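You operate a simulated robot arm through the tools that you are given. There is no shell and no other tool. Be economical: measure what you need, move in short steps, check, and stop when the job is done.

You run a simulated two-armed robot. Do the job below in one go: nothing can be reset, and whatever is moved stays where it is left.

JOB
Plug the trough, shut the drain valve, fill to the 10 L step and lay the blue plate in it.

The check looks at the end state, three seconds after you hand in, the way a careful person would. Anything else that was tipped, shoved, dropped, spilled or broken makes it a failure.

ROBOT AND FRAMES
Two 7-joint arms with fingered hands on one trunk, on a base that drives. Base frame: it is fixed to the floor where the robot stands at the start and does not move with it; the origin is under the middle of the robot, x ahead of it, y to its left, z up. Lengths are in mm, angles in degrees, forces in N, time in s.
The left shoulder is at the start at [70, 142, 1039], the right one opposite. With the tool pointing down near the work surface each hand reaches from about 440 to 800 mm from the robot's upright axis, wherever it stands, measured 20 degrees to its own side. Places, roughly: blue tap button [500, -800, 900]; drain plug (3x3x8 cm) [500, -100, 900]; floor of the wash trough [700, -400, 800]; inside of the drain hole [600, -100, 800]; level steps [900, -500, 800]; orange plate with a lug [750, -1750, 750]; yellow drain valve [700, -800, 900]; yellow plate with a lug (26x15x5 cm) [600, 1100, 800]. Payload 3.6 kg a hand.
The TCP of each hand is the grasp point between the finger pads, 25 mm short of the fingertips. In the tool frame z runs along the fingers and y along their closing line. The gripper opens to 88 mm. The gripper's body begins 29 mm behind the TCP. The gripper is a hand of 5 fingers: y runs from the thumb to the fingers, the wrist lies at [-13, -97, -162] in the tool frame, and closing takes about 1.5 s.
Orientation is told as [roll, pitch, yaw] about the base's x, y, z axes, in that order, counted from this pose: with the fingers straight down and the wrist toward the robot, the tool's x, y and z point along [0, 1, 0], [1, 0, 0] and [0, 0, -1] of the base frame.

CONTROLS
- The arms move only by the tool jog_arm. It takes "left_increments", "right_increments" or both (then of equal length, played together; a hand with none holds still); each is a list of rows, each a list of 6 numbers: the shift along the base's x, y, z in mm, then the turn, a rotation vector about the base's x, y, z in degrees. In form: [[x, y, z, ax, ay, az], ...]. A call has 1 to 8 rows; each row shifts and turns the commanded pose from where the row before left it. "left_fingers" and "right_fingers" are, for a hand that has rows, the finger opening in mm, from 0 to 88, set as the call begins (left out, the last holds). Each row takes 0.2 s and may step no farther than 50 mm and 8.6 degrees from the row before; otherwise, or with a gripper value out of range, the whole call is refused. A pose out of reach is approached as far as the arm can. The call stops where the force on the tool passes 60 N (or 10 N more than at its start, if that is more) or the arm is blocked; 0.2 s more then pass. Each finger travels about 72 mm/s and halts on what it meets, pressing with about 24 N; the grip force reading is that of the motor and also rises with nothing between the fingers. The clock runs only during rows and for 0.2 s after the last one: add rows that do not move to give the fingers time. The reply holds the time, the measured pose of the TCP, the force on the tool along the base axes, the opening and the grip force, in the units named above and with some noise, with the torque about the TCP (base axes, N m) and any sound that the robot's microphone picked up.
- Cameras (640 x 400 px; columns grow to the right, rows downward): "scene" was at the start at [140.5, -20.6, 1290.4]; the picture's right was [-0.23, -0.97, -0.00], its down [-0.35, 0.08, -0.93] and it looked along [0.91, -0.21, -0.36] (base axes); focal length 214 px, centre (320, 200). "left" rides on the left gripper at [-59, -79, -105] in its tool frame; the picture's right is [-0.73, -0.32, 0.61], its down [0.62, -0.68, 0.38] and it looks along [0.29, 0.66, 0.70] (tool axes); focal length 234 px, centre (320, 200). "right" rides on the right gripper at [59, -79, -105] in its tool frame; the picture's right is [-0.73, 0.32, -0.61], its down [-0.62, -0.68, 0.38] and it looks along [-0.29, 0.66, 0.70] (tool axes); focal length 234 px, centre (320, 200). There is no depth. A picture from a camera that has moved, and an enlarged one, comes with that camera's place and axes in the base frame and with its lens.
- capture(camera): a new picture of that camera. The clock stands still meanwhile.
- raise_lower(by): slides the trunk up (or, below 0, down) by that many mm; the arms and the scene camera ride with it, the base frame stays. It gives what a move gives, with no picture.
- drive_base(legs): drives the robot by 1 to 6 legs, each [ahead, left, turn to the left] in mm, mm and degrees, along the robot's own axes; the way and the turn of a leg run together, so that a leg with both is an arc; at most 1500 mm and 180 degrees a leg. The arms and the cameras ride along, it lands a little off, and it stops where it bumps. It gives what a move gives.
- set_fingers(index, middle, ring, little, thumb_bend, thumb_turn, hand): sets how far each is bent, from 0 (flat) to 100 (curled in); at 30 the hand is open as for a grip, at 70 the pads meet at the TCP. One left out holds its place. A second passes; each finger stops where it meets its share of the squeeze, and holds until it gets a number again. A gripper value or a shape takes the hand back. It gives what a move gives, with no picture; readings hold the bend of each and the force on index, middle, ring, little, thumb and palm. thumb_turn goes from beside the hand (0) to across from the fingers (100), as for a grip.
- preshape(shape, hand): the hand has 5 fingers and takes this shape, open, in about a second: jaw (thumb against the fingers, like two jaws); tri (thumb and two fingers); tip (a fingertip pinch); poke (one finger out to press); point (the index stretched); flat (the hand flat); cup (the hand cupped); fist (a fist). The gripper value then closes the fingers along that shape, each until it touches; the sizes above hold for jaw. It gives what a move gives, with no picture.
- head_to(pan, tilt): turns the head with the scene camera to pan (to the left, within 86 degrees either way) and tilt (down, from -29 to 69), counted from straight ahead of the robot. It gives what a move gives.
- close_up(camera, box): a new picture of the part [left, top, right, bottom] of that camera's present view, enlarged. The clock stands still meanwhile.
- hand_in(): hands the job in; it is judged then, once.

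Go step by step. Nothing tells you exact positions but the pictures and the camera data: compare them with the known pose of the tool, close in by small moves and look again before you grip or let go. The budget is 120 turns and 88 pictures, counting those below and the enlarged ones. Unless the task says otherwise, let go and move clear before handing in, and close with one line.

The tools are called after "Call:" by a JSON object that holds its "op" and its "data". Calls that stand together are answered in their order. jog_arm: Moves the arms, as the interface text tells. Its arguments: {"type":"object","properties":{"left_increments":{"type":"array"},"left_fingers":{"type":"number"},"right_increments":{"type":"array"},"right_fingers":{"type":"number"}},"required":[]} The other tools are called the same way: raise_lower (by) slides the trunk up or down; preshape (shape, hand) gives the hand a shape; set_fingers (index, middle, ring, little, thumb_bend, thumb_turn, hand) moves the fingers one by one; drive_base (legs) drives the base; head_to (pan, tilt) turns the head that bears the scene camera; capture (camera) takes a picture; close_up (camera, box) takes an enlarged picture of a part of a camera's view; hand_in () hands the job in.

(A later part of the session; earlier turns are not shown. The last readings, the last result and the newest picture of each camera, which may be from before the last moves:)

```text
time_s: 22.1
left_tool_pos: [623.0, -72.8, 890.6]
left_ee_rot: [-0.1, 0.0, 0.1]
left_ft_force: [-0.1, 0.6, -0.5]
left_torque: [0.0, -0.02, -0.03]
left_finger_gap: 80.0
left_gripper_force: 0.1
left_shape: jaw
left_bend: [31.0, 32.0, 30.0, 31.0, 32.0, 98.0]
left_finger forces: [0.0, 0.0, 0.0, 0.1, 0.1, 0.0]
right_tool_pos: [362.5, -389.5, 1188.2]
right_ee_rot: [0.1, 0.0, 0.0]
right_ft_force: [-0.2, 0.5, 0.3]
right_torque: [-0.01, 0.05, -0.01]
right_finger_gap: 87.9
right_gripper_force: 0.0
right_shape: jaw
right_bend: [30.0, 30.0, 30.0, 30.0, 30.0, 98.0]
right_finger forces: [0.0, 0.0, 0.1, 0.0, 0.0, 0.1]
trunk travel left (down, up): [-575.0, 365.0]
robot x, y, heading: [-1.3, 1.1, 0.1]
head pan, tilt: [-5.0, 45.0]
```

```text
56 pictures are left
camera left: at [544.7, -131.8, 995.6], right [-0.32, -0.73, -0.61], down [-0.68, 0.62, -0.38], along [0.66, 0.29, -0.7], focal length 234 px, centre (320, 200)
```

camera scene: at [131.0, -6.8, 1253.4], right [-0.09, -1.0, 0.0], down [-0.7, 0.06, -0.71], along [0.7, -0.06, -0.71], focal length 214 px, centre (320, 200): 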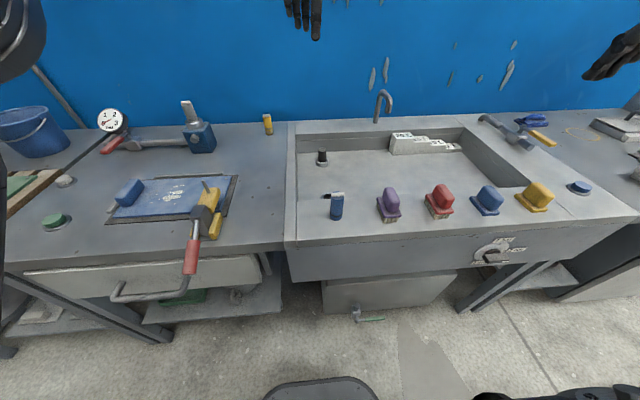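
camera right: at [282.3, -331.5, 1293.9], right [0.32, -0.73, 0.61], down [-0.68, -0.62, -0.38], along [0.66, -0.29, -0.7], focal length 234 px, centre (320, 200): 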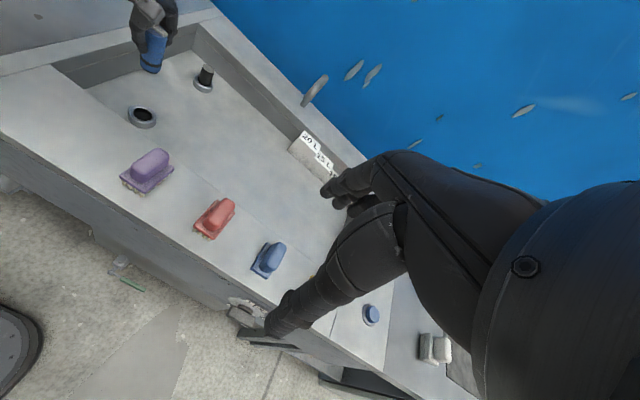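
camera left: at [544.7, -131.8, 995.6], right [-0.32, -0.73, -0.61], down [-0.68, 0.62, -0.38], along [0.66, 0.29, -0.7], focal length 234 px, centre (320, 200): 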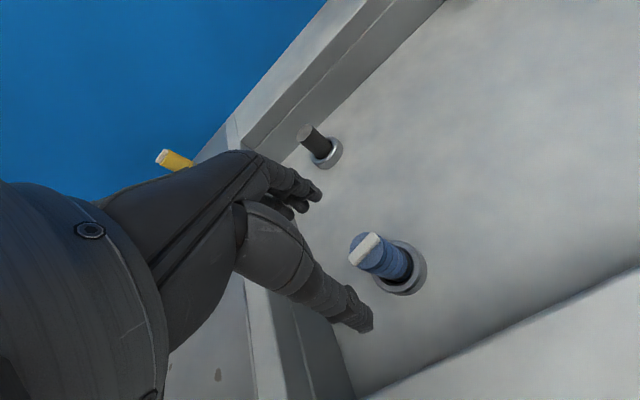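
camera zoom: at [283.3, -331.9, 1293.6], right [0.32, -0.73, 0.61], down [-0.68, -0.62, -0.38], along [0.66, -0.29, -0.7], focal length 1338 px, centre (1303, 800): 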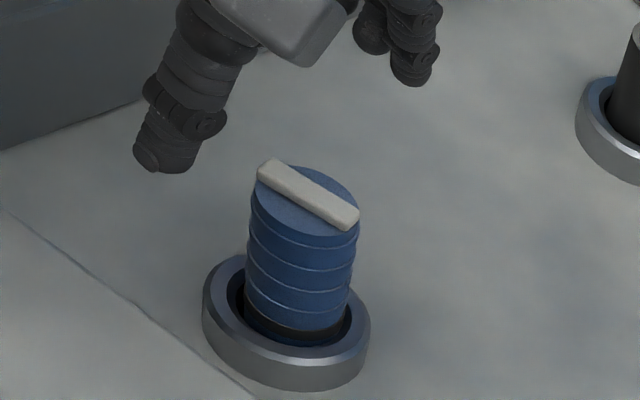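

The plug stands upright and centred in the ring, partly in, its top near z 835. I raise a little, make a fist, and look at where the fist sits relative to the plug before pressing.

Call:
{"op": "jog_arm", "data": {"left_increments": [[0, -6, 30, 0, 0, 0], [0, 0, 0, 0, 0, 0]]}}

Call:
{"op": "preshape", "data": {"hand": "left", "shape": "fist"}}

Call:
{"op": "close_up", "data": {"camera": "right", "box": [80, 10, 240, 130]}}

Call:
{"op": "close_up", "data": {"camera": "scene", "box": [260, 90, 420, 210]}}

```text
time_s: 22.7
left_tool_pos: [624.5, -79.4, 921.7]
left_ee_rot: [0.0, 0.0, 0.0]
left_ft_force: [1.1, 0.6, -0.1]
left_torque: [0.0, 0.02, 0.01]
left_finger_gap: 80.1
left_gripper_force: 0.0
left_shape: jaw
left_bend: [31.0, 32.0, 30.0, 31.0, 32.0, 98.0]
left_finger forces: [0.1, 0.0, 0.0, 0.0, 0.1, 0.0]
right_tool_pos: [363.2, -390.1, 1189.2]
right_ee_rot: [0.0, 0.0, 0.1]
right_ft_force: [0.4, -1.1, 0.5]
right_torque: [0.01, 0.03, 0.03]
right_finger_gap: 87.7
right_gripper_force: 0.1
right_shape: jaw
right_bend: [30.0, 30.0, 30.0, 30.0, 30.0, 98.0]
right_finger forces: [0.1, 0.1, 0.1, 0.0, 0.1, 0.1]
trunk travel left (down, up): [-575.0, 365.0]
robot x, y, heading: [-2.4, -0.4, -0.1]
head pan, tilt: [-5.0, 45.0]
```

```text
time_s: 23.6
left_tool_pos: [623.5, -81.3, 920.4]
left_ee_rot: [-0.1, 0.0, 0.2]
left_ft_force: [0.3, 0.4, 0.4]
left_torque: [0.02, -0.01, -0.02]
left_finger_gap: 0.0
left_gripper_force: 0.1
left_shape: fist
left_bend: [100.0, 100.0, 100.0, 100.0, 86.0, 85.0]
left_finger forces: [0.0, 0.0, 0.0, 0.0, 0.0, 0.0]
right_tool_pos: [363.0, -390.2, 1187.9]
right_ee_rot: [0.0, -0.1, 0.0]
right_ft_force: [-0.4, 0.6, 0.7]
right_torque: [-0.01, -0.01, 0.04]
right_finger_gap: 88.1
right_gripper_force: 0.0
right_shape: jaw
right_bend: [30.0, 30.0, 30.0, 30.0, 30.0, 98.0]
right_finger forces: [0.0, 0.0, 0.0, 0.0, 0.1, 0.0]
trunk travel left (down, up): [-575.0, 365.0]
robot x, y, heading: [0.1, 1.4, -0.0]
head pan, tilt: [-5.0, 45.0]
```

```text
3.33 times, centred on (160, 70) of right
camera zoom: at [283.0, -331.9, 1293.6], right [0.32, -0.73, 0.61], down [-0.68, -0.62, -0.38], along [0.66, -0.29, -0.7], focal length 781 px, centre (853, 633)
```

zoom: 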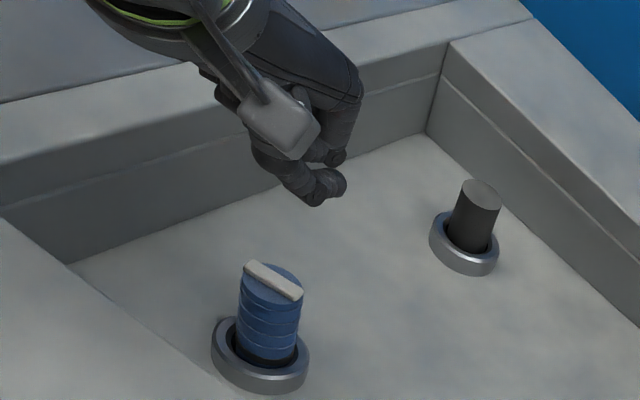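

```text
3.33 times, centred on (340, 150) of scene
camera zoom: at [131.0, -6.7, 1253.4], right [-0.09, -1.0, 0.0], down [-0.7, 0.06, -0.71], along [0.7, -0.06, -0.71], focal length 715 px, centre (253, 367)
```

zoom: 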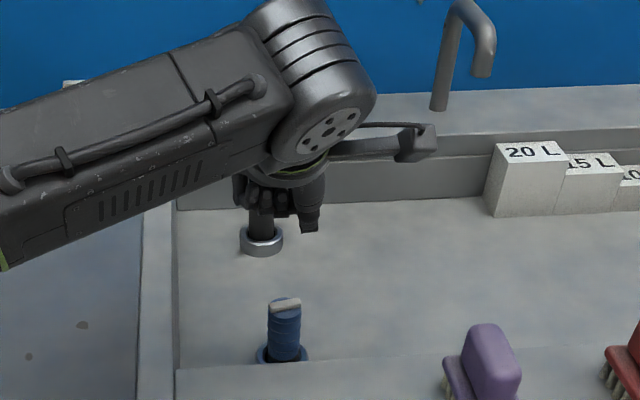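

The fist leaves the thumb sticking out lowest, so I swing the thumb aside to get a flat knuckle face. Then I check the alignment over the plug.

Call:
{"op": "set_fingers", "data": {"hand": "left", "thumb_turn": 0, "thumb_bend": 20}}

Call:
{"op": "capture", "data": {"camera": "left"}}

Call:
{"op": "close_up", "data": {"camera": "right", "box": [80, 10, 240, 130]}}

```text
time_s: 24.6
left_tool_pos: [623.0, -80.3, 919.4]
left_ee_rot: [0.0, 0.0, 0.1]
left_ft_force: [0.6, -0.5, 1.1]
left_torque: [0.02, -0.02, 0.02]
left_finger_gap: 77.8
left_gripper_force: 0.1
left_shape: fingers
left_bend: [100.0, 100.0, 100.0, 100.0, 20.0, 0.0]
left_finger forces: [0.0, 0.1, 0.0, 0.0, 0.0, 0.0]
right_tool_pos: [362.0, -389.4, 1187.9]
right_ee_rot: [0.1, 0.0, 0.0]
right_ft_force: [0.3, 0.4, 0.4]
right_torque: [0.0, 0.01, -0.01]
right_finger_gap: 87.9
right_gripper_force: 0.0
right_shape: jaw
right_bend: [30.0, 30.0, 30.0, 30.0, 30.0, 98.0]
right_finger forces: [0.0, 0.0, 0.1, 0.1, 0.0, 0.1]
trunk travel left (down, up): [-575.0, 365.0]
robot x, y, heading: [1.4, 2.2, -0.0]
head pan, tilt: [-5.0, 45.0]
```

```text
53 pictures are left
camera left: at [545.2, -138.2, 1025.2], right [-0.32, -0.73, -0.61], down [-0.68, 0.62, -0.38], along [0.66, 0.29, -0.7], focal length 234 px, centre (320, 200)
```

left: 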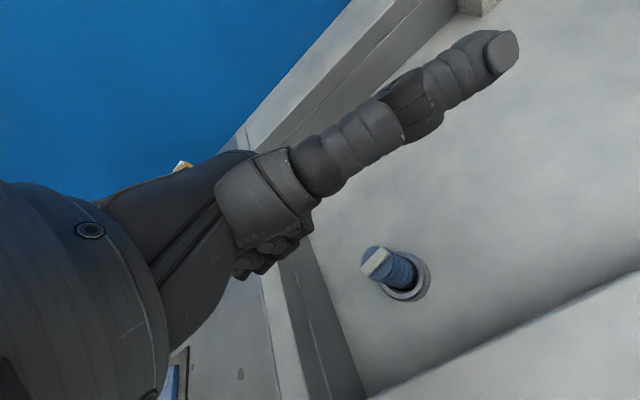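

```text
3.33 times, centred on (160, 70) of right
camera zoom: at [283.0, -331.9, 1293.6], right [0.32, -0.73, 0.61], down [-0.68, -0.62, -0.38], along [0.66, -0.29, -0.7], focal length 781 px, centre (853, 633)
```

zoom: 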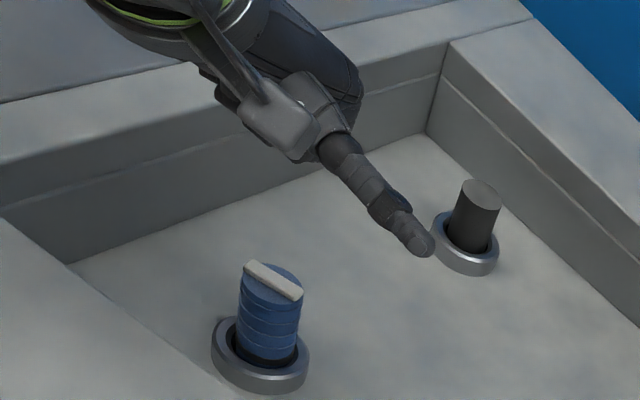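

The knuckle face is clear now. I descend slowly until it touches the plug top.

Call:
{"op": "jog_arm", "data": {"left_increments": [[0, 0, -30, 0, 0, 0], [0, 0, -30, 0, 0, 0], [0, 0, -10, 0, 0, 0], [0, 0, -5, 0, 0, 0], [0, 0, 0, 0, 0, 0]]}}

Call:
{"op": "close_up", "data": {"camera": "right", "box": [80, 40, 208, 130]}}

Call:
{"op": "capture", "data": {"camera": "left"}}

```text
time_s: 25.8
left_tool_pos: [623.7, -79.0, 844.5]
left_ee_rot: [-0.1, 0.0, 0.1]
left_ft_force: [-0.5, 0.3, 0.9]
left_torque: [0.0, 0.01, 0.01]
left_finger_gap: 77.9
left_gripper_force: 0.2
left_shape: fingers
left_bend: [100.0, 100.0, 100.0, 100.0, 20.0, 0.0]
left_finger forces: [0.1, 0.0, 0.0, 0.0, 0.1, 0.0]
right_tool_pos: [362.4, -390.3, 1188.0]
right_ee_rot: [0.0, 0.1, -0.1]
right_ft_force: [1.3, 0.0, 0.8]
right_torque: [-0.01, 0.01, 0.02]
right_finger_gap: 87.8
right_gripper_force: 0.0
right_shape: jaw
right_bend: [30.0, 30.0, 30.0, 30.0, 30.0, 98.0]
right_finger forces: [0.1, 0.0, 0.0, 0.1, 0.1, 0.0]
trunk travel left (down, up): [-575.0, 365.0]
robot x, y, heading: [2.9, 4.1, -0.2]
head pan, tilt: [-5.0, 45.0]
```

```text
4.44 times, centred on (144, 85) of right
camera zoom: at [282.8, -332.0, 1293.7], right [0.32, -0.73, 0.61], down [-0.68, -0.62, -0.38], along [0.66, -0.29, -0.7], focal length 1041 px, centre (1102, 711)
```

zoom: 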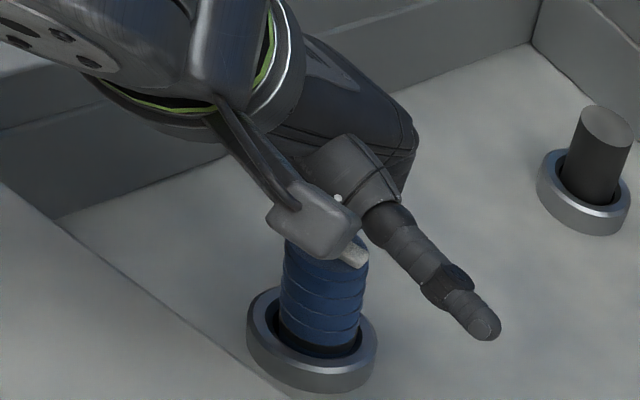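

```text
50 pictures are left
camera left: at [545.3, -137.7, 948.8], right [-0.32, -0.73, -0.61], down [-0.68, 0.62, -0.38], along [0.66, 0.29, -0.7], focal length 234 px, centre (320, 200)
```

left: 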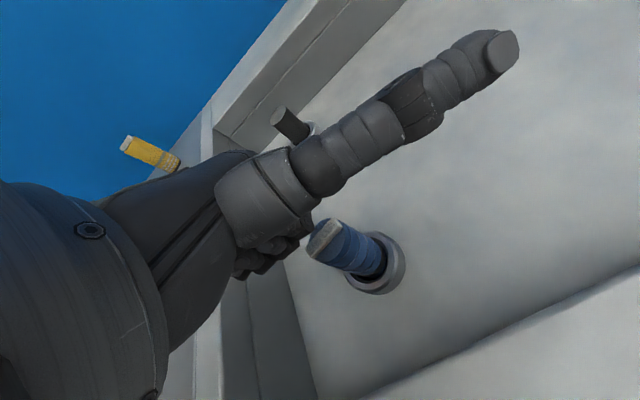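

The plug top is just below the fist. I continue down in small steps until contact and pressing.

Call:
{"op": "jog_arm", "data": {"left_increments": [[0, 0, -8, 0, 0, 0], [0, 0, -8, 0, 0, 0], [0, 0, -6, 0, 0, 0], [0, 0, -6, 0, 0, 0], [0, 0, 0, 0, 0, 0]]}}

```text
time_s: 27.0
left_tool_pos: [623.3, -79.6, 822.6]
left_ee_rot: [-0.1, -0.5, 0.1]
left_ft_force: [9.2, 1.3, 35.4]
left_torque: [0.27, -0.47, -0.06]
left_finger_gap: 77.9
left_gripper_force: 18.9
left_shape: fingers
left_bend: [100.0, 100.0, 100.0, 100.0, 20.0, 0.0]
left_finger forces: [0.1, 36.6, 0.0, 0.1, 0.0, 0.0]
right_tool_pos: [358.7, -388.8, 1190.2]
right_ee_rot: [0.0, -0.2, -0.1]
right_ft_force: [-0.5, 0.3, 0.6]
right_torque: [-0.01, 0.03, 0.02]
right_finger_gap: 87.9
right_gripper_force: 0.0
right_shape: jaw
right_bend: [30.0, 30.0, 30.0, 30.0, 30.0, 98.0]
right_finger forces: [0.0, 0.0, 0.1, 0.0, 0.0, 0.1]
trunk travel left (down, up): [-575.0, 365.0]
robot x, y, heading: [1.3, 1.1, -0.1]
head pan, tilt: [-5.0, 45.0]
```

It presses on the middle knuckle with 35 N. I push a bit more to see whether the plug moves.

Call:
{"op": "jog_arm", "data": {"left_increments": [[0, 0, -4, 0, 0, 0], [0, 0, -4, 0, 0, 0], [0, 0, -4, 0, 0, 0], [0, 0, -4, 0, 0, 0], [0, 0, -4, 0, 0, 0]]}}

Call:
{"op": "close_up", "data": {"camera": "right", "box": [80, 40, 208, 130]}}

```text
time_s: 27.5
left_tool_pos: [628.4, -79.3, 820.7]
left_ee_rot: [-0.1, -1.1, 0.1]
left_ft_force: [3.2, 5.1, 25.5]
left_torque: [0.16, -0.23, 0.01]
left_finger_gap: 77.8
left_gripper_force: 12.7
left_shape: fingers
left_bend: [100.0, 100.0, 100.0, 100.0, 20.0, 0.0]
left_finger forces: [0.1, 25.4, 0.0, 0.0, 0.0, 0.1]
right_tool_pos: [362.1, -389.4, 1188.0]
right_ee_rot: [0.0, 0.1, 0.1]
right_ft_force: [1.2, 0.9, 0.0]
right_torque: [-0.03, 0.02, 0.03]
right_finger_gap: 87.6
right_gripper_force: 0.1
right_shape: jaw
right_bend: [30.0, 30.0, 30.0, 30.0, 30.0, 98.0]
right_finger forces: [0.0, 0.0, 0.0, 0.0, 0.0, 0.1]
trunk travel left (down, up): [-575.0, 365.0]
robot x, y, heading: [-1.0, 0.6, -0.1]
head pan, tilt: [-5.0, 45.0]
stopped in row 2 (left hand): the force on the tool passed its limit at 63 N (the readings are from after the stop); the commanded pose is now the measured one
```

```text
4.44 times, centred on (144, 85) of right
camera zoom: at [282.3, -330.9, 1293.6], right [0.32, -0.73, 0.61], down [-0.68, -0.62, -0.38], along [0.66, -0.29, -0.7], focal length 1041 px, centre (1102, 711)
```

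zoom: 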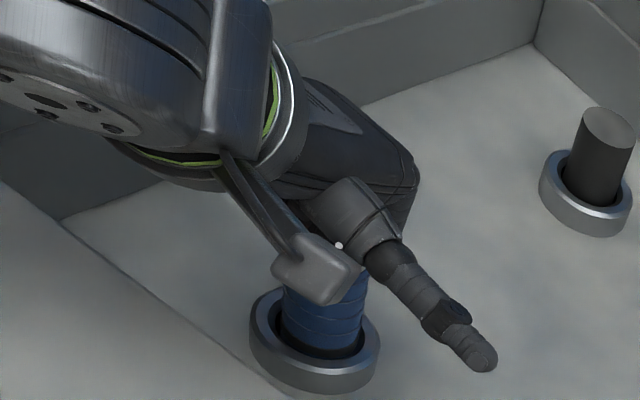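

63 N hardly moved it. I back off, restore the tilt, and inspect the plug's seat at high zoom from both sides.

Call:
{"op": "jog_arm", "data": {"left_increments": [[0, 0, 15, 0, 1.1, 0], [-5, 0, 30, 0, 0, 0], [0, 0, 40, 0, 0, 0], [0, 0, 40, 0, 0, 0], [0, 0, 0, 0, 0, 0]]}}

Call:
{"op": "close_up", "data": {"camera": "right", "box": [114, 75, 178, 125]}}

Call:
{"op": "close_up", "data": {"camera": "left", "box": [340, 220, 460, 310]}}

Call:
{"op": "close_up", "data": {"camera": "scene", "box": [296, 150, 360, 200]}}

```text
time_s: 28.7
left_tool_pos: [622.1, -80.3, 943.1]
left_ee_rot: [-0.2, 0.5, 0.0]
left_ft_force: [-0.8, -0.5, -1.2]
left_torque: [0.0, 0.02, 0.02]
left_finger_gap: 77.5
left_gripper_force: 0.1
left_shape: fingers
left_bend: [100.0, 100.0, 100.0, 100.0, 20.0, 0.0]
left_finger forces: [0.1, 0.0, 0.1, 0.1, 0.0, 0.1]
right_tool_pos: [362.6, -390.2, 1188.2]
right_ee_rot: [-0.1, -0.1, 0.0]
right_ft_force: [0.0, -0.7, -0.5]
right_torque: [0.0, 0.01, -0.03]
right_finger_gap: 87.8
right_gripper_force: 0.1
right_shape: jaw
right_bend: [30.0, 30.0, 30.0, 30.0, 30.0, 98.0]
right_finger forces: [0.1, 0.0, 0.0, 0.1, 0.0, 0.0]
trunk travel left (down, up): [-575.0, 365.0]
robot x, y, heading: [4.2, 0.7, 0.1]
head pan, tilt: [-5.0, 45.0]
```

```text
8.00 times, centred on (146, 100) of right
camera zoom: at [283.6, -331.8, 1293.5], right [0.32, -0.73, 0.61], down [-0.68, -0.62, -0.38], along [0.66, -0.29, -0.7], focal length 1873 px, centre (1712, 1000)
```

zoom: 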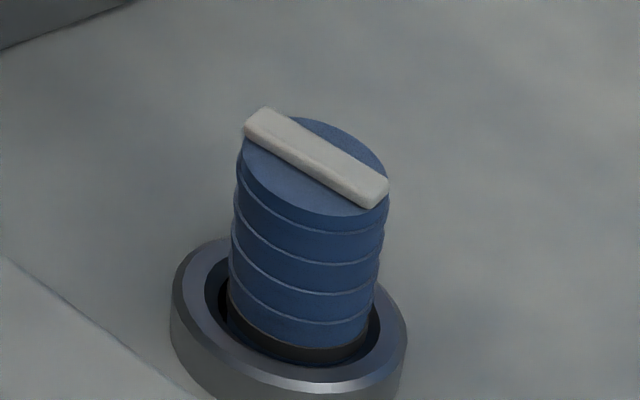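

```text
4.44 times, centred on (400, 265) of left
camera zoom: at [545.2, -138.6, 1049.4], right [-0.33, -0.73, -0.6], down [-0.69, 0.62, -0.38], along [0.65, 0.29, -0.7], focal length 1041 px, centre (-36, -89)
```

zoom: 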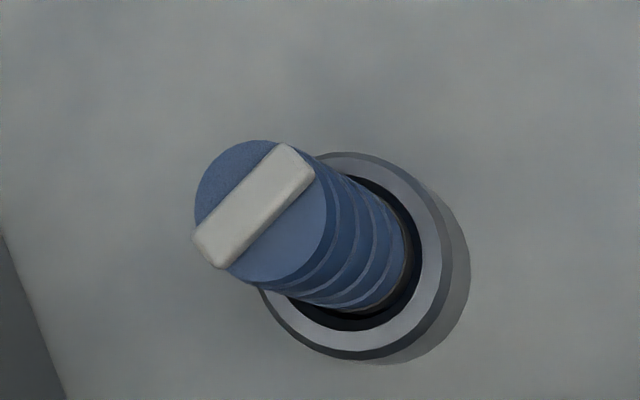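

```text
8.00 times, centred on (328, 175) of scene
camera zoom: at [131.6, -6.6, 1253.3], right [-0.09, -1.0, 0.0], down [-0.7, 0.06, -0.71], along [0.7, -0.06, -0.71], focal length 1716 px, centre (256, 400)
```

zoom: 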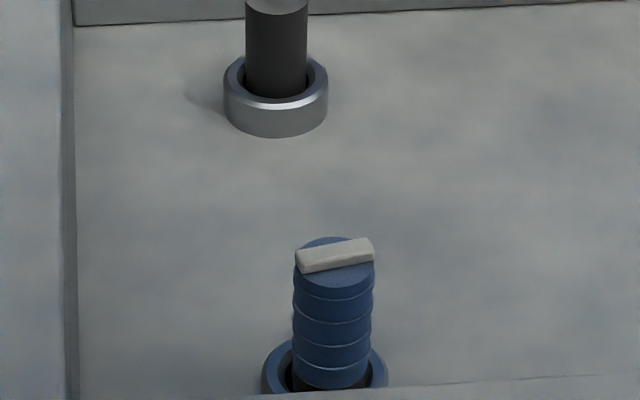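

The plug stands upright and centred, bottom at about floor level, and 63 N doesn't move it, so I take it as seated. I raise and tuck the left hand, then drive right toward the valve (about [780, -790], lever parallel to the pipe, so open).

Call:
{"op": "jog_arm", "data": {"left_increments": [[-10, 0, 40, 0, 0, 0], [-15, 0, 40, 0, 0, 0], [-15, 10, 40, 0, 0, 0], [-15, 10, 40, 0, 0, 0], [-15, 15, 40, 0, 0, 0], [0, 15, 20, 0, 0, 0]]}}

Call:
{"op": "preshape", "data": {"hand": "left", "shape": "jaw"}}

Call:
{"op": "drive_base", "data": {"legs": [[0, -600, 0], [50, 0, 0]]}}

Call:
{"op": "head_to", "data": {"pan": -15, "tilt": 40}}

Call:
{"op": "capture", "data": {"camera": "scene"}}

```text
time_s: 30.1
left_tool_pos: [552.7, -30.4, 1162.7]
left_ee_rot: [-0.3, 0.5, 0.0]
left_ft_force: [0.7, 0.1, 0.0]
left_torque: [0.01, 0.0, -0.02]
left_finger_gap: 77.8
left_gripper_force: 0.1
left_shape: fingers
left_bend: [100.0, 100.0, 100.0, 100.0, 20.0, 0.0]
left_finger forces: [0.1, 0.0, 0.0, 0.1, 0.0, 0.1]
right_tool_pos: [363.5, -389.7, 1188.7]
right_ee_rot: [-0.1, 0.0, 0.0]
right_ft_force: [0.8, -0.5, 0.8]
right_torque: [-0.01, -0.01, -0.01]
right_finger_gap: 87.4
right_gripper_force: 0.0
right_shape: jaw
right_bend: [30.0, 30.0, 30.0, 30.0, 30.0, 98.0]
right_finger forces: [0.1, 0.0, 0.0, 0.0, 0.1, 0.1]
trunk travel left (down, up): [-575.0, 365.0]
robot x, y, heading: [0.0, 1.5, 0.3]
head pan, tilt: [-5.0, 45.0]
```

```text
time_s: 31.0
left_tool_pos: [551.6, -31.0, 1162.2]
left_ee_rot: [-0.2, 0.6, 0.0]
left_ft_force: [0.5, -0.1, 0.0]
left_torque: [-0.01, -0.01, 0.0]
left_finger_gap: 87.8
left_gripper_force: 0.1
left_shape: jaw
left_bend: [30.0, 30.0, 30.0, 30.0, 30.0, 97.0]
left_finger forces: [0.1, 0.0, 0.0, 0.0, 0.1, 0.1]
right_tool_pos: [362.8, -390.2, 1188.4]
right_ee_rot: [0.0, 0.1, -0.1]
right_ft_force: [0.2, 0.0, 0.0]
right_torque: [-0.03, -0.02, 0.0]
right_finger_gap: 87.8
right_gripper_force: 0.0
right_shape: jaw
right_bend: [30.0, 30.0, 30.0, 30.0, 30.0, 98.0]
right_finger forces: [0.0, 0.0, 0.1, 0.0, 0.0, 0.0]
trunk travel left (down, up): [-575.0, 365.0]
robot x, y, heading: [-0.7, -2.4, 0.1]
head pan, tilt: [-5.0, 45.0]
```

```text
time_s: 34.9
left_tool_pos: [601.6, -635.1, 1162.5]
left_ee_rot: [-0.2, 0.4, 0.1]
left_ft_force: [0.1, 0.9, -0.3]
left_torque: [-0.01, 0.02, 0.02]
left_finger_gap: 87.9
left_gripper_force: 0.1
left_shape: jaw
left_bend: [30.0, 30.0, 30.0, 30.0, 30.0, 97.0]
left_finger forces: [0.0, 0.0, 0.0, 0.0, 0.0, 0.0]
right_tool_pos: [411.8, -994.0, 1188.8]
right_ee_rot: [0.0, -0.1, 0.1]
right_ft_force: [0.0, -0.9, -0.5]
right_torque: [0.01, -0.03, 0.01]
right_finger_gap: 87.9
right_gripper_force: 0.0
right_shape: jaw
right_bend: [30.0, 30.0, 30.0, 30.0, 30.0, 98.0]
right_finger forces: [0.1, 0.0, 0.1, 0.0, 0.1, 0.0]
trunk travel left (down, up): [-575.0, 365.0]
robot x, y, heading: [52.4, -608.3, 0.2]
head pan, tilt: [-5.0, 45.0]
```

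```text
time_s: 35.6
left_tool_pos: [604.1, -635.1, 1162.3]
left_ee_rot: [-0.2, 0.5, 0.2]
left_ft_force: [0.2, 0.4, 0.1]
left_torque: [-0.02, 0.03, 0.01]
left_finger_gap: 87.9
left_gripper_force: 0.2
left_shape: jaw
left_bend: [30.0, 30.0, 30.0, 30.0, 30.0, 97.0]
left_finger forces: [0.0, 0.1, 0.1, 0.0, 0.1, 0.1]
right_tool_pos: [413.5, -994.8, 1187.7]
right_ee_rot: [-0.1, 0.1, 0.1]
right_ft_force: [-0.9, 0.5, -0.5]
right_torque: [0.0, 0.02, -0.01]
right_finger_gap: 87.9
right_gripper_force: 0.0
right_shape: jaw
right_bend: [30.0, 30.0, 30.0, 30.0, 30.0, 98.0]
right_finger forces: [0.0, 0.0, 0.0, 0.1, 0.0, 0.0]
trunk travel left (down, up): [-575.0, 365.0]
robot x, y, heading: [47.1, -602.4, -0.0]
head pan, tilt: [-15.0, 40.0]
```

```text
45 pictures are left
camera scene: at [182.4, -626.2, 1260.5], right [-0.26, -0.97, 0.0], down [-0.62, 0.17, -0.77], along [0.74, -0.2, -0.64], focal length 214 px, centre (320, 200)
```

scene: 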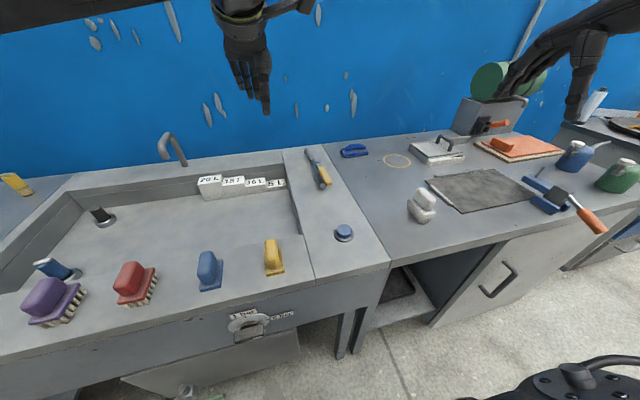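

I'm in front of the valve now. I zoom in on the valve and the tap button.

Call:
{"op": "close_up", "data": {"camera": "scene", "box": [260, 140, 380, 250]}}

Call:
{"op": "capture", "data": {"camera": "left"}}

```text
3.64 times, centred on (320, 195) of scene
camera zoom: at [182.4, -626.2, 1260.5], right [-0.26, -0.97, 0.0], down [-0.62, 0.17, -0.77], along [0.74, -0.2, -0.64], focal length 780 px, centre (320, 218)
```

zoom: 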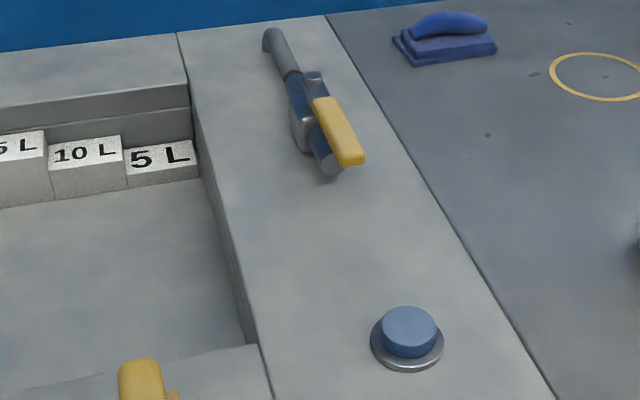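

```text
43 pictures are left
camera left: at [525.5, -692.9, 1268.0], right [-0.33, -0.73, -0.6], down [-0.69, 0.62, -0.38], along [0.65, 0.29, -0.7], focal length 234 px, centre (320, 200)
```

left: 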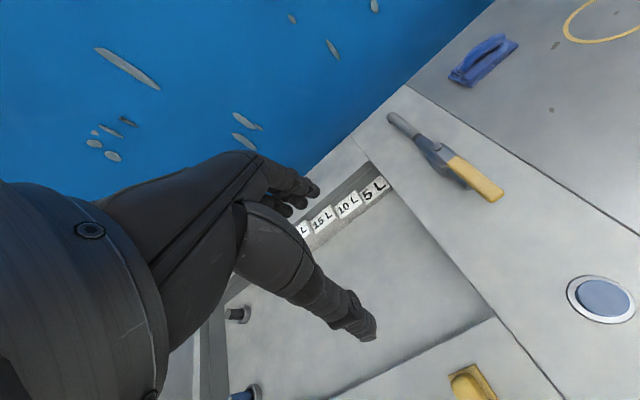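

The lever runs from its pivot near [737, -772] to its tip near [658, -779] at z about 900, parallel to the pipe, so the valve is open. Closing should be a clockwise quarter turn, tip toward the trough. I move the right hand, fingers closed, to the lever's right side, high first.

Call:
{"op": "jog_arm", "data": {"right_increments": [[37, 21, 0, 0, 0, 0], [37, 21, 0, 0, 0, 0], [37, 21, 0, 0, 0, 0], [37, 21, 0, 0, 0, 0], [37, 21, 0, 0, 0, 0], [37, 20, 0, 0, 0, 0], [37, 20, 0, 0, 0, 0], [0, 0, 0, 0, 0, 0]], "right_fingers": 0}}

Call:
{"op": "jog_arm", "data": {"right_increments": [[0, 0, -40, 0, 0, 0], [0, 0, -40, 0, 0, 0], [0, 0, -40, 0, 0, 0], [0, 0, -40, 0, 0, 0], [0, 0, -40, 0, 0, 0], [0, 0, -18, 0, 0, 0], [0, 0, 0, 0, 0, 0]]}}

Call:
{"op": "capture", "data": {"camera": "right"}}

Call:
{"op": "close_up", "data": {"camera": "scene", "box": [260, 120, 420, 240]}}

```text
time_s: 37.4
left_tool_pos: [599.5, -634.5, 1165.0]
left_ee_rot: [-0.2, 0.4, 0.1]
left_ft_force: [-0.3, 0.0, 1.1]
left_torque: [0.0, -0.01, -0.01]
left_finger_gap: 87.8
left_gripper_force: 0.0
left_shape: jaw
left_bend: [30.0, 30.0, 30.0, 30.0, 30.0, 97.0]
left_finger forces: [0.0, 0.1, 0.0, 0.0, 0.1, 0.0]
right_tool_pos: [666.3, -849.8, 1186.0]
right_ee_rot: [0.2, -0.3, 0.0]
right_ft_force: [-0.1, -0.7, 0.5]
right_torque: [0.0, -0.01, -0.02]
right_finger_gap: 0.3
right_gripper_force: 23.8
right_shape: jaw
right_bend: [70.0, 70.0, 70.0, 70.0, 38.0, 100.0]
right_finger forces: [0.1, 0.1, 0.0, 0.0, 0.0, 0.1]
right hand out of reach, approached as far as the arm can: row 7
trunk travel left (down, up): [-575.0, 365.0]
robot x, y, heading: [48.8, -604.4, -0.0]
head pan, tilt: [-15.0, 40.0]
```

```text
time_s: 39.0
left_tool_pos: [601.7, -635.6, 1162.8]
left_ee_rot: [-0.2, 0.5, 0.1]
left_ft_force: [0.3, 0.6, -0.8]
left_torque: [0.0, -0.03, 0.04]
left_finger_gap: 88.2
left_gripper_force: 0.0
left_shape: jaw
left_bend: [30.0, 30.0, 30.0, 30.0, 30.0, 97.0]
left_finger forces: [0.0, 0.0, 0.0, 0.0, 0.1, 0.1]
right_tool_pos: [668.5, -851.0, 965.1]
right_ee_rot: [0.0, 0.1, 0.1]
right_ft_force: [-0.4, 0.6, 0.1]
right_torque: [-0.03, 0.01, -0.01]
right_finger_gap: 0.0
right_gripper_force: 23.8
right_shape: jaw
right_bend: [70.0, 70.0, 70.0, 70.0, 38.0, 100.0]
right_finger forces: [0.0, 0.1, 0.1, 0.0, 0.0, 0.0]
trunk travel left (down, up): [-575.0, 365.0]
robot x, y, heading: [48.4, -603.3, 0.2]
head pan, tilt: [-15.0, 40.0]
```

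```text
42 pictures are left
camera right: at [589.2, -792.5, 1070.7], right [0.32, -0.73, 0.61], down [-0.68, -0.62, -0.38], along [0.66, -0.29, -0.7], focal length 234 px, centre (320, 200)
```

right: 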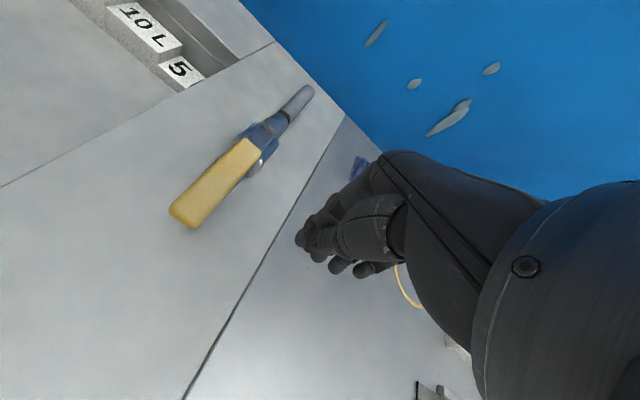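

```text
3.33 times, centred on (340, 180) of scene
camera zoom: at [181.7, -626.1, 1260.7], right [-0.26, -0.97, 0.0], down [-0.62, 0.17, -0.77], along [0.74, -0.2, -0.64], focal length 715 px, centre (253, 267)
```

zoom: 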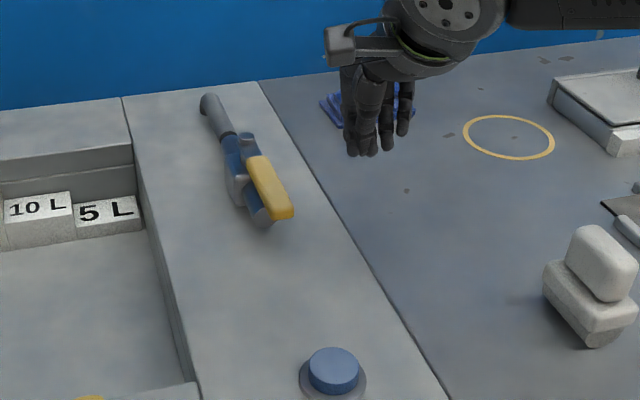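

The hand is just right of the lever, with its index side facing it; the lever is confirmed at y about -779. I move the left hand away for clearance, lower the right hand to lever height, and approach to near contact.

Call:
{"op": "jog_arm", "data": {"left_increments": [[-10, 40, 0, 0, 0, 0], [-10, 40, 0, 0, 0, 0], [-10, 40, 0, 0, 0, 0], [-10, 40, 0, 0, 0, 0], [0, 0, 0, 0, 0, 0]], "right_increments": [[0, 0, -30, 0, 0, 0], [0, 0, -30, 0, 0, 0], [0, 0, -12, 0, 0, 0], [0, 0, 0, 0, 0, 0], [0, 35, 0, 0, 0, 0]]}}

Call:
{"op": "capture", "data": {"camera": "right"}}

```text
time_s: 40.2
left_tool_pos: [561.6, -474.7, 1164.1]
left_ee_rot: [-0.3, 0.5, 0.1]
left_ft_force: [0.7, -0.7, -0.1]
left_torque: [0.01, 0.0, -0.02]
left_finger_gap: 87.8
left_gripper_force: 0.0
left_shape: jaw
left_bend: [30.0, 30.0, 30.0, 30.0, 30.0, 97.0]
left_finger forces: [0.1, 0.1, 0.1, 0.0, 0.1, 0.0]
right_tool_pos: [668.5, -816.4, 893.4]
right_ee_rot: [0.0, 0.0, 0.0]
right_ft_force: [0.7, 0.4, -0.9]
right_torque: [-0.03, -0.02, 0.01]
right_finger_gap: 0.0
right_gripper_force: 23.7
right_shape: jaw
right_bend: [70.0, 70.0, 70.0, 70.0, 38.0, 100.0]
right_finger forces: [0.0, 0.0, 0.1, 0.1, 0.1, 0.1]
trunk travel left (down, up): [-575.0, 365.0]
robot x, y, heading: [49.5, -603.0, 0.0]
head pan, tilt: [-15.0, 40.0]
```

```text
40 pictures are left
camera right: at [588.7, -757.2, 1000.0], right [0.32, -0.73, 0.61], down [-0.68, -0.62, -0.38], along [0.66, -0.29, -0.7], focal length 234 px, centre (320, 200)
```

right: 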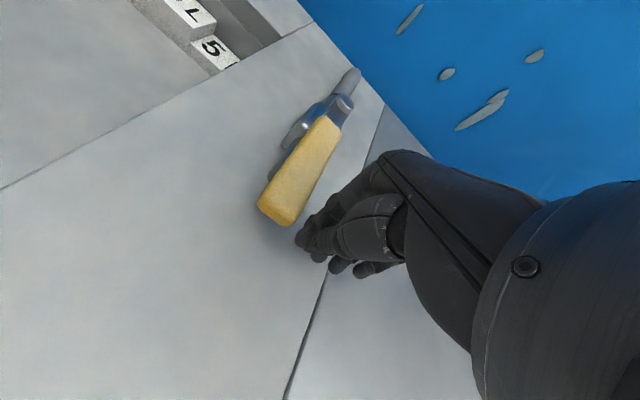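

The finger is beside the lever tip. I push toward +y gently and watch the force.

Call:
{"op": "jog_arm", "data": {"right_increments": [[0, 8, 0, 0, 0, 0], [0, 8, 0, 0, 0, 0], [0, 8, 0, 0, 0, 0], [0, 8, 0, 0, 0, 0], [0, 8, 0, 0, 0, 0]]}}

Call:
{"op": "capture", "data": {"camera": "right"}}

```text
time_s: 41.4
left_tool_pos: [561.9, -476.3, 1164.4]
left_ee_rot: [-0.2, 0.5, 0.1]
left_ft_force: [0.4, -0.2, 0.6]
left_torque: [0.03, 0.01, 0.0]
left_finger_gap: 88.0
left_gripper_force: 0.1
left_shape: jaw
left_bend: [30.0, 30.0, 30.0, 30.0, 30.0, 97.0]
left_finger forces: [0.0, 0.0, 0.0, 0.0, 0.0, 0.0]
right_tool_pos: [667.4, -777.6, 895.1]
right_ee_rot: [0.1, 0.0, 0.1]
right_ft_force: [0.1, -3.9, 1.4]
right_torque: [0.07, -0.01, -0.09]
right_finger_gap: 0.1
right_gripper_force: 24.2
right_shape: jaw
right_bend: [70.0, 70.0, 70.0, 70.0, 38.0, 100.0]
right_finger forces: [3.5, 0.0, 0.0, 0.0, 0.0, 0.0]
trunk travel left (down, up): [-575.0, 365.0]
robot x, y, heading: [50.8, -606.4, 0.0]
head pan, tilt: [-15.0, 40.0]
```

```text
39 pictures are left
camera right: at [588.2, -718.6, 1000.8], right [0.32, -0.73, 0.61], down [-0.68, -0.62, -0.38], along [0.66, -0.29, -0.7], focal length 234 px, centre (320, 200)
```

right: 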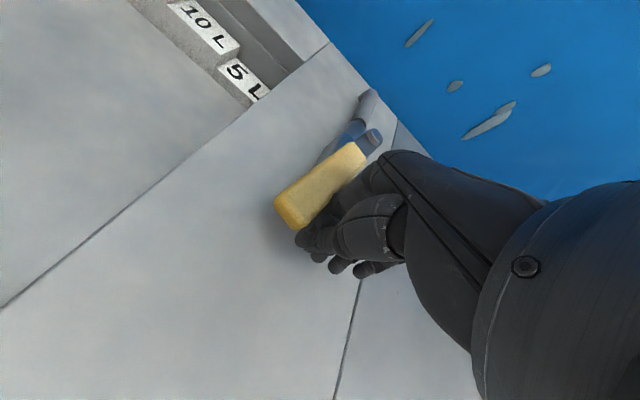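

The lever turns freely with about 4 N. I carry on along the arc around the pivot.

Call:
{"op": "jog_arm", "data": {"right_increments": [[0, 10, 0, 0, 0, 0], [0, 10, 0, 0, 0, 0], [3, 10, 0, 0, 0, 0], [5, 9, 0, 0, 0, 0], [6, 8, 0, 0, 0, 0], [8, 7, 0, 0, 0, 0], [8, 6, 0, 0, 0, 0]]}}

Call:
{"op": "capture", "data": {"camera": "right"}}

Call:
{"op": "close_up", "data": {"camera": "scene", "box": [260, 120, 380, 210]}}

```text
time_s: 43.0
left_tool_pos: [560.0, -475.4, 1164.0]
left_ee_rot: [-0.2, 0.6, 0.2]
left_ft_force: [0.6, 0.0, 0.2]
left_torque: [0.02, -0.03, -0.01]
left_finger_gap: 87.9
left_gripper_force: 0.2
left_shape: jaw
left_bend: [30.0, 30.0, 30.0, 30.0, 30.0, 97.0]
left_finger forces: [0.0, 0.1, 0.0, 0.1, 0.0, 0.0]
right_tool_pos: [669.7, -746.3, 905.8]
right_ee_rot: [0.0, 0.0, 0.0]
right_ft_force: [0.9, 0.8, 0.4]
right_torque: [-0.05, 0.01, -0.04]
right_finger_gap: 0.1
right_gripper_force: 23.4
right_shape: jaw
right_bend: [70.0, 70.0, 70.0, 70.0, 38.0, 100.0]
right_finger forces: [0.0, 0.0, 0.0, 0.0, 0.1, 0.1]
right hand out of reach, approached as far as the arm can: row 3, 4, 5, 6, 7
trunk travel left (down, up): [-575.0, 365.0]
robot x, y, heading: [49.3, -604.4, 0.3]
head pan, tilt: [-15.0, 40.0]
```

```text
38 pictures are left
camera right: at [590.6, -687.2, 1011.3], right [0.32, -0.73, 0.61], down [-0.68, -0.62, -0.38], along [0.66, -0.29, -0.7], focal length 234 px, centre (320, 200)
```

right: 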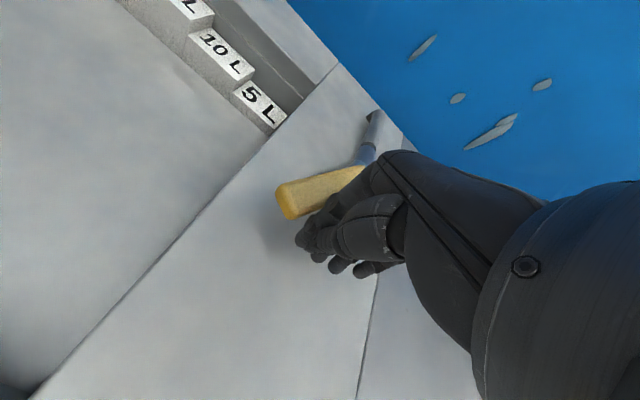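

```text
4.44 times, centred on (320, 165) of scene
camera zoom: at [181.8, -626.1, 1260.6], right [-0.26, -0.97, 0.0], down [-0.62, 0.17, -0.77], along [0.74, -0.2, -0.64], focal length 953 px, centre (320, 356)
```

zoom: 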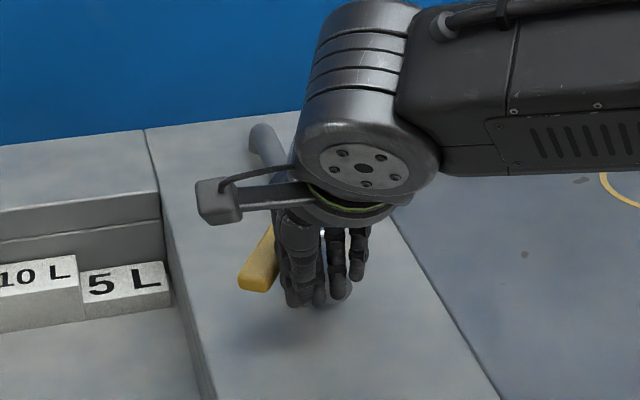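

The hand reached the arm's limit with the lever about half turned. I back off, lift, and shift the base left and forward so the hand is more on its own side.

Call:
{"op": "jog_arm", "data": {"right_increments": [[-10, -35, 0, 0, 0, 0], [-5, -35, 10, 0, 0, 0], [0, 0, 40, 0, 0, 0], [0, 0, 40, 0, 0, 0], [0, 0, 40, 0, 0, 0], [0, 0, 0, 0, 0, 0]]}}

Call:
{"op": "drive_base", "data": {"legs": [[40, 110, 0]]}}

Call:
{"op": "capture", "data": {"camera": "right"}}

```text
time_s: 44.4
left_tool_pos: [561.9, -474.6, 1163.7]
left_ee_rot: [-0.2, 0.6, 0.0]
left_ft_force: [0.7, -0.1, -0.3]
left_torque: [0.0, -0.03, 0.0]
left_finger_gap: 87.9
left_gripper_force: 0.0
left_shape: jaw
left_bend: [30.0, 30.0, 30.0, 30.0, 30.0, 97.0]
left_finger forces: [0.0, 0.0, 0.0, 0.0, 0.0, 0.0]
right_tool_pos: [656.6, -815.5, 1035.3]
right_ee_rot: [0.1, 0.0, 0.1]
right_ft_force: [-0.1, 0.5, 0.3]
right_torque: [-0.01, -0.03, -0.04]
right_finger_gap: 0.0
right_gripper_force: 23.7
right_shape: jaw
right_bend: [70.0, 70.0, 70.0, 70.0, 38.0, 100.0]
right_finger forces: [0.0, 0.0, 0.1, 0.1, 0.0, 0.1]
trunk travel left (down, up): [-575.0, 365.0]
robot x, y, heading: [47.8, -604.8, 0.1]
head pan, tilt: [-15.0, 40.0]
```

```text
time_s: 45.6
left_tool_pos: [600.5, -364.8, 1164.3]
left_ee_rot: [-0.2, 0.5, 0.0]
left_ft_force: [-0.5, 0.5, -0.9]
left_torque: [0.0, -0.01, 0.0]
left_finger_gap: 88.0
left_gripper_force: 0.1
left_shape: jaw
left_bend: [30.0, 30.0, 30.0, 30.0, 30.0, 97.0]
left_finger forces: [0.0, 0.0, 0.0, 0.1, 0.0, 0.0]
right_tool_pos: [695.9, -703.4, 1034.7]
right_ee_rot: [0.0, 0.0, 0.1]
right_ft_force: [1.2, 1.1, 0.5]
right_torque: [0.02, 0.01, 0.01]
right_finger_gap: 0.2
right_gripper_force: 23.5
right_shape: jaw
right_bend: [70.0, 70.0, 70.0, 70.0, 38.0, 100.0]
right_finger forces: [0.0, 0.0, 0.0, 0.0, 0.0, 0.0]
trunk travel left (down, up): [-575.0, 365.0]
robot x, y, heading: [91.8, -494.5, 0.2]
head pan, tilt: [-15.0, 40.0]
```

```text
36 pictures are left
camera right: at [616.0, -645.2, 1141.1], right [0.32, -0.73, 0.61], down [-0.68, -0.62, -0.38], along [0.66, -0.29, -0.7], focal length 234 px, centre (320, 200)
```

right: 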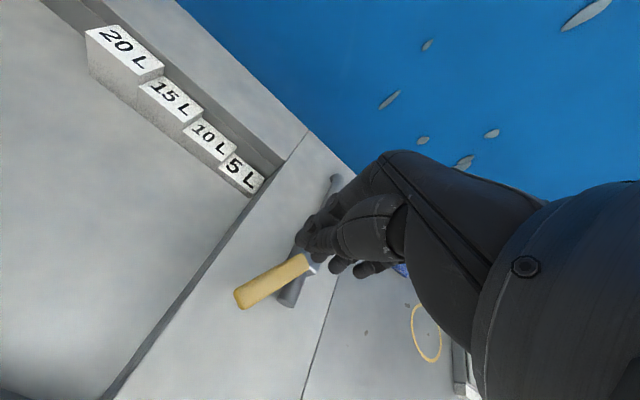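

The lever is now about 35° turned: tip near [675, -714], pivot near [745, -765]. I position the closed fingers behind it on the robot side, lower, and push again.

Call:
{"op": "jog_arm", "data": {"right_increments": [[-23, -31, 0, 0, 0, 0], [-23, -31, 0, 0, 0, 0], [0, 0, -40, 0, 0, 0], [0, 0, -40, 0, 0, 0], [0, 0, -40, 0, 0, 0], [0, 0, -22, 0, 0, 0], [0, 0, 0, 0, 0, 0]]}}

Call:
{"op": "capture", "data": {"camera": "right"}}

```text
time_s: 47.2
left_tool_pos: [600.0, -363.9, 1163.1]
left_ee_rot: [-0.2, 0.5, 0.1]
left_ft_force: [-0.2, -0.5, 0.5]
left_torque: [-0.02, 0.0, 0.02]
left_finger_gap: 87.9
left_gripper_force: 0.0
left_shape: jaw
left_bend: [30.0, 30.0, 30.0, 30.0, 30.0, 97.0]
left_finger forces: [0.0, 0.1, 0.1, 0.1, 0.1, 0.0]
right_tool_pos: [649.4, -764.4, 891.9]
right_ee_rot: [0.0, 0.0, 0.1]
right_ft_force: [0.2, -0.1, 0.7]
right_torque: [0.02, -0.02, 0.0]
right_finger_gap: 0.0
right_gripper_force: 23.7
right_shape: jaw
right_bend: [70.0, 70.0, 70.0, 70.0, 39.0, 100.0]
right_finger forces: [0.0, 0.0, 0.1, 0.0, 0.0, 0.0]
trunk travel left (down, up): [-575.0, 365.0]
robot x, y, heading: [89.8, -495.1, 0.0]
head pan, tilt: [-15.0, 40.0]
```

```text
35 pictures are left
camera right: at [569.8, -706.4, 997.6], right [0.32, -0.73, 0.61], down [-0.68, -0.62, -0.38], along [0.66, -0.29, -0.7], focal length 234 px, centre (320, 200)
```

right: 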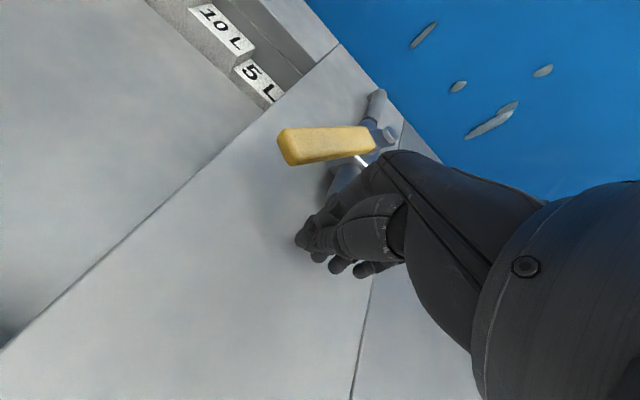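

The fingers are behind the lever with clearance. I push along the arc, keeping clear of the pipe end.

Call:
{"op": "jog_arm", "data": {"right_increments": [[8, 12, 0, 0, 0, 0], [7, 12, 0, 0, 0, 0], [7, 12, 0, 0, 0, 0], [8, 10, 0, 0, 0, 0], [8, 8, 0, 0, 0, 0], [9, 5, 0, 0, 0, 0], [8, 2, 0, 0, 0, 0]]}}

Call:
{"op": "capture", "data": {"camera": "right"}}

```text
time_s: 48.8
left_tool_pos: [600.8, -364.6, 1164.5]
left_ee_rot: [-0.2, 0.3, 0.1]
left_ft_force: [0.4, -0.1, -0.1]
left_torque: [-0.02, 0.01, -0.02]
left_finger_gap: 88.0
left_gripper_force: 0.0
left_shape: jaw
left_bend: [30.0, 30.0, 30.0, 30.0, 30.0, 97.0]
left_finger forces: [0.0, 0.0, 0.0, 0.0, 0.0, 0.0]
right_tool_pos: [706.0, -703.4, 893.2]
right_ee_rot: [-0.1, -0.1, 0.1]
right_ft_force: [-4.1, -0.4, 0.2]
right_torque: [-0.01, -0.09, -0.06]
right_finger_gap: 0.1
right_gripper_force: 24.3
right_shape: jaw
right_bend: [70.0, 70.0, 70.0, 70.0, 39.0, 100.0]
right_finger forces: [0.0, 4.0, 0.0, 0.0, 0.0, 0.1]
trunk travel left (down, up): [-575.0, 365.0]
robot x, y, heading: [90.6, -496.8, -0.2]
head pan, tilt: [-15.0, 40.0]
```

```text
34 pictures are left
camera right: at [625.3, -645.1, 998.5], right [0.32, -0.73, 0.61], down [-0.68, -0.62, -0.38], along [0.66, -0.29, -0.7], focal length 234 px, centre (320, 200)
```

right: 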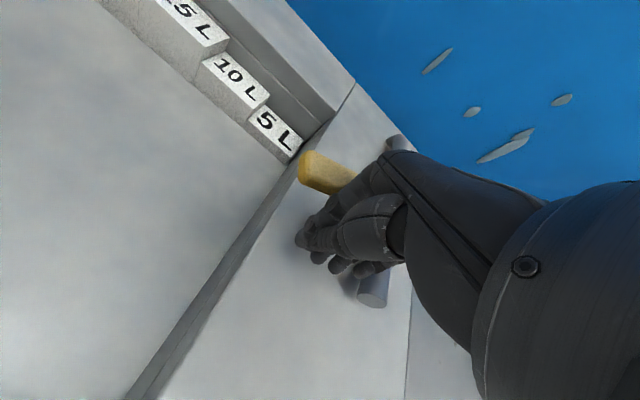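

The lever now looks nearly crosswise. I push a few mm more to feel for its stop.

Call:
{"op": "jog_arm", "data": {"right_increments": [[4, 1, 0, 0, 0, 0], [4, 0, 0, 0, 0, 0], [4, 0, 0, 0, 0, 0], [0, 0, 0, 0, 0, 0]]}}

```text
time_s: 49.8
left_tool_pos: [599.6, -363.8, 1165.4]
left_ee_rot: [-0.2, 0.4, 0.0]
left_ft_force: [-0.5, -0.4, 0.2]
left_torque: [0.0, 0.01, 0.0]
left_finger_gap: 87.7
left_gripper_force: 0.0
left_shape: jaw
left_bend: [30.0, 30.0, 30.0, 30.0, 30.0, 97.0]
left_finger forces: [0.1, 0.0, 0.1, 0.1, 0.1, 0.0]
right_tool_pos: [717.6, -701.9, 893.6]
right_ee_rot: [0.0, -0.1, 0.1]
right_ft_force: [-3.7, -0.8, 0.9]
right_torque: [0.0, -0.06, -0.01]
right_finger_gap: 0.1
right_gripper_force: 24.2
right_shape: jaw
right_bend: [70.0, 70.0, 70.0, 70.0, 39.0, 100.0]
right_finger forces: [0.1, 2.9, 0.0, 0.1, 0.0, 0.1]
trunk travel left (down, up): [-575.0, 365.0]
robot x, y, heading: [91.6, -495.1, 0.4]
head pan, tilt: [-15.0, 40.0]
```

No stop yet, so I check the lever angle before pushing more.

Call:
{"op": "close_up", "data": {"camera": "right", "box": [240, 100, 440, 320]}}

Call:
{"op": "close_up", "data": {"camera": "scene", "box": [290, 100, 450, 220]}}

```text
1.82 times, centred on (340, 210) of right
camera zoom: at [637.1, -644.5, 999.2], right [0.32, -0.73, 0.61], down [-0.68, -0.62, -0.38], along [0.66, -0.29, -0.69], focal length 426 px, centre (284, 182)
```

zoom: 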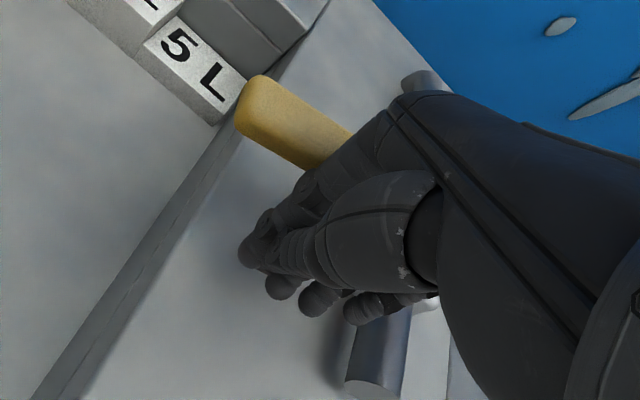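

```text
3.33 times, centred on (370, 160) of scene
camera zoom: at [220.8, -515.3, 1260.7], right [-0.26, -0.97, 0.0], down [-0.62, 0.17, -0.77], along [0.74, -0.2, -0.64], focal length 715 px, centre (153, 333)
```

zoom: 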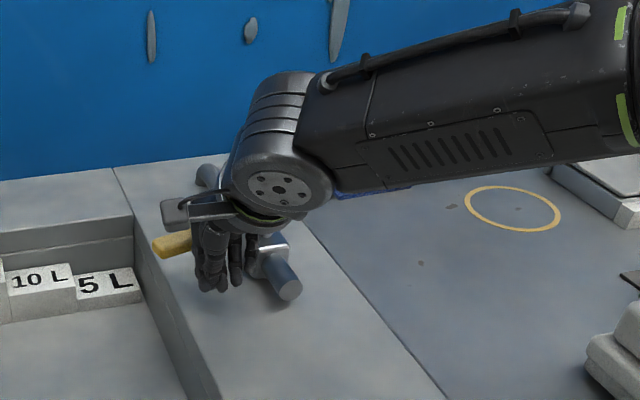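

The lever seems some 15–20° short of square. I push on in small steps until a stop is felt.

Call:
{"op": "jog_arm", "data": {"right_increments": [[4, 0, 0, 0, 0, 0], [4, 0, 0, 0, 0, 0], [4, 0, 0, 0, 0, 0], [0, 0, 0, 0, 0, 0]]}}

```text
time_s: 50.8
left_tool_pos: [600.5, -364.2, 1164.7]
left_ee_rot: [-0.2, 0.4, 0.0]
left_ft_force: [-0.3, 0.0, -0.2]
left_torque: [0.04, 0.02, 0.03]
left_finger_gap: 87.9
left_gripper_force: 0.0
left_shape: jaw
left_bend: [30.0, 30.0, 30.0, 30.0, 30.0, 97.0]
left_finger forces: [0.0, 0.0, 0.0, 0.0, 0.1, 0.0]
right_tool_pos: [728.6, -704.0, 893.7]
right_ee_rot: [0.0, -0.1, 0.1]
right_ft_force: [-3.8, -0.1, 0.7]
right_torque: [-0.03, -0.08, 0.01]
right_finger_gap: 0.0
right_gripper_force: 24.4
right_shape: jaw
right_bend: [70.0, 70.0, 70.0, 70.0, 40.0, 100.0]
right_finger forces: [0.1, 3.6, 0.0, 0.0, 0.0, 0.0]
trunk travel left (down, up): [-575.0, 365.0]
robot x, y, heading: [88.7, -493.4, 0.1]
head pan, tilt: [-15.0, 40.0]
```

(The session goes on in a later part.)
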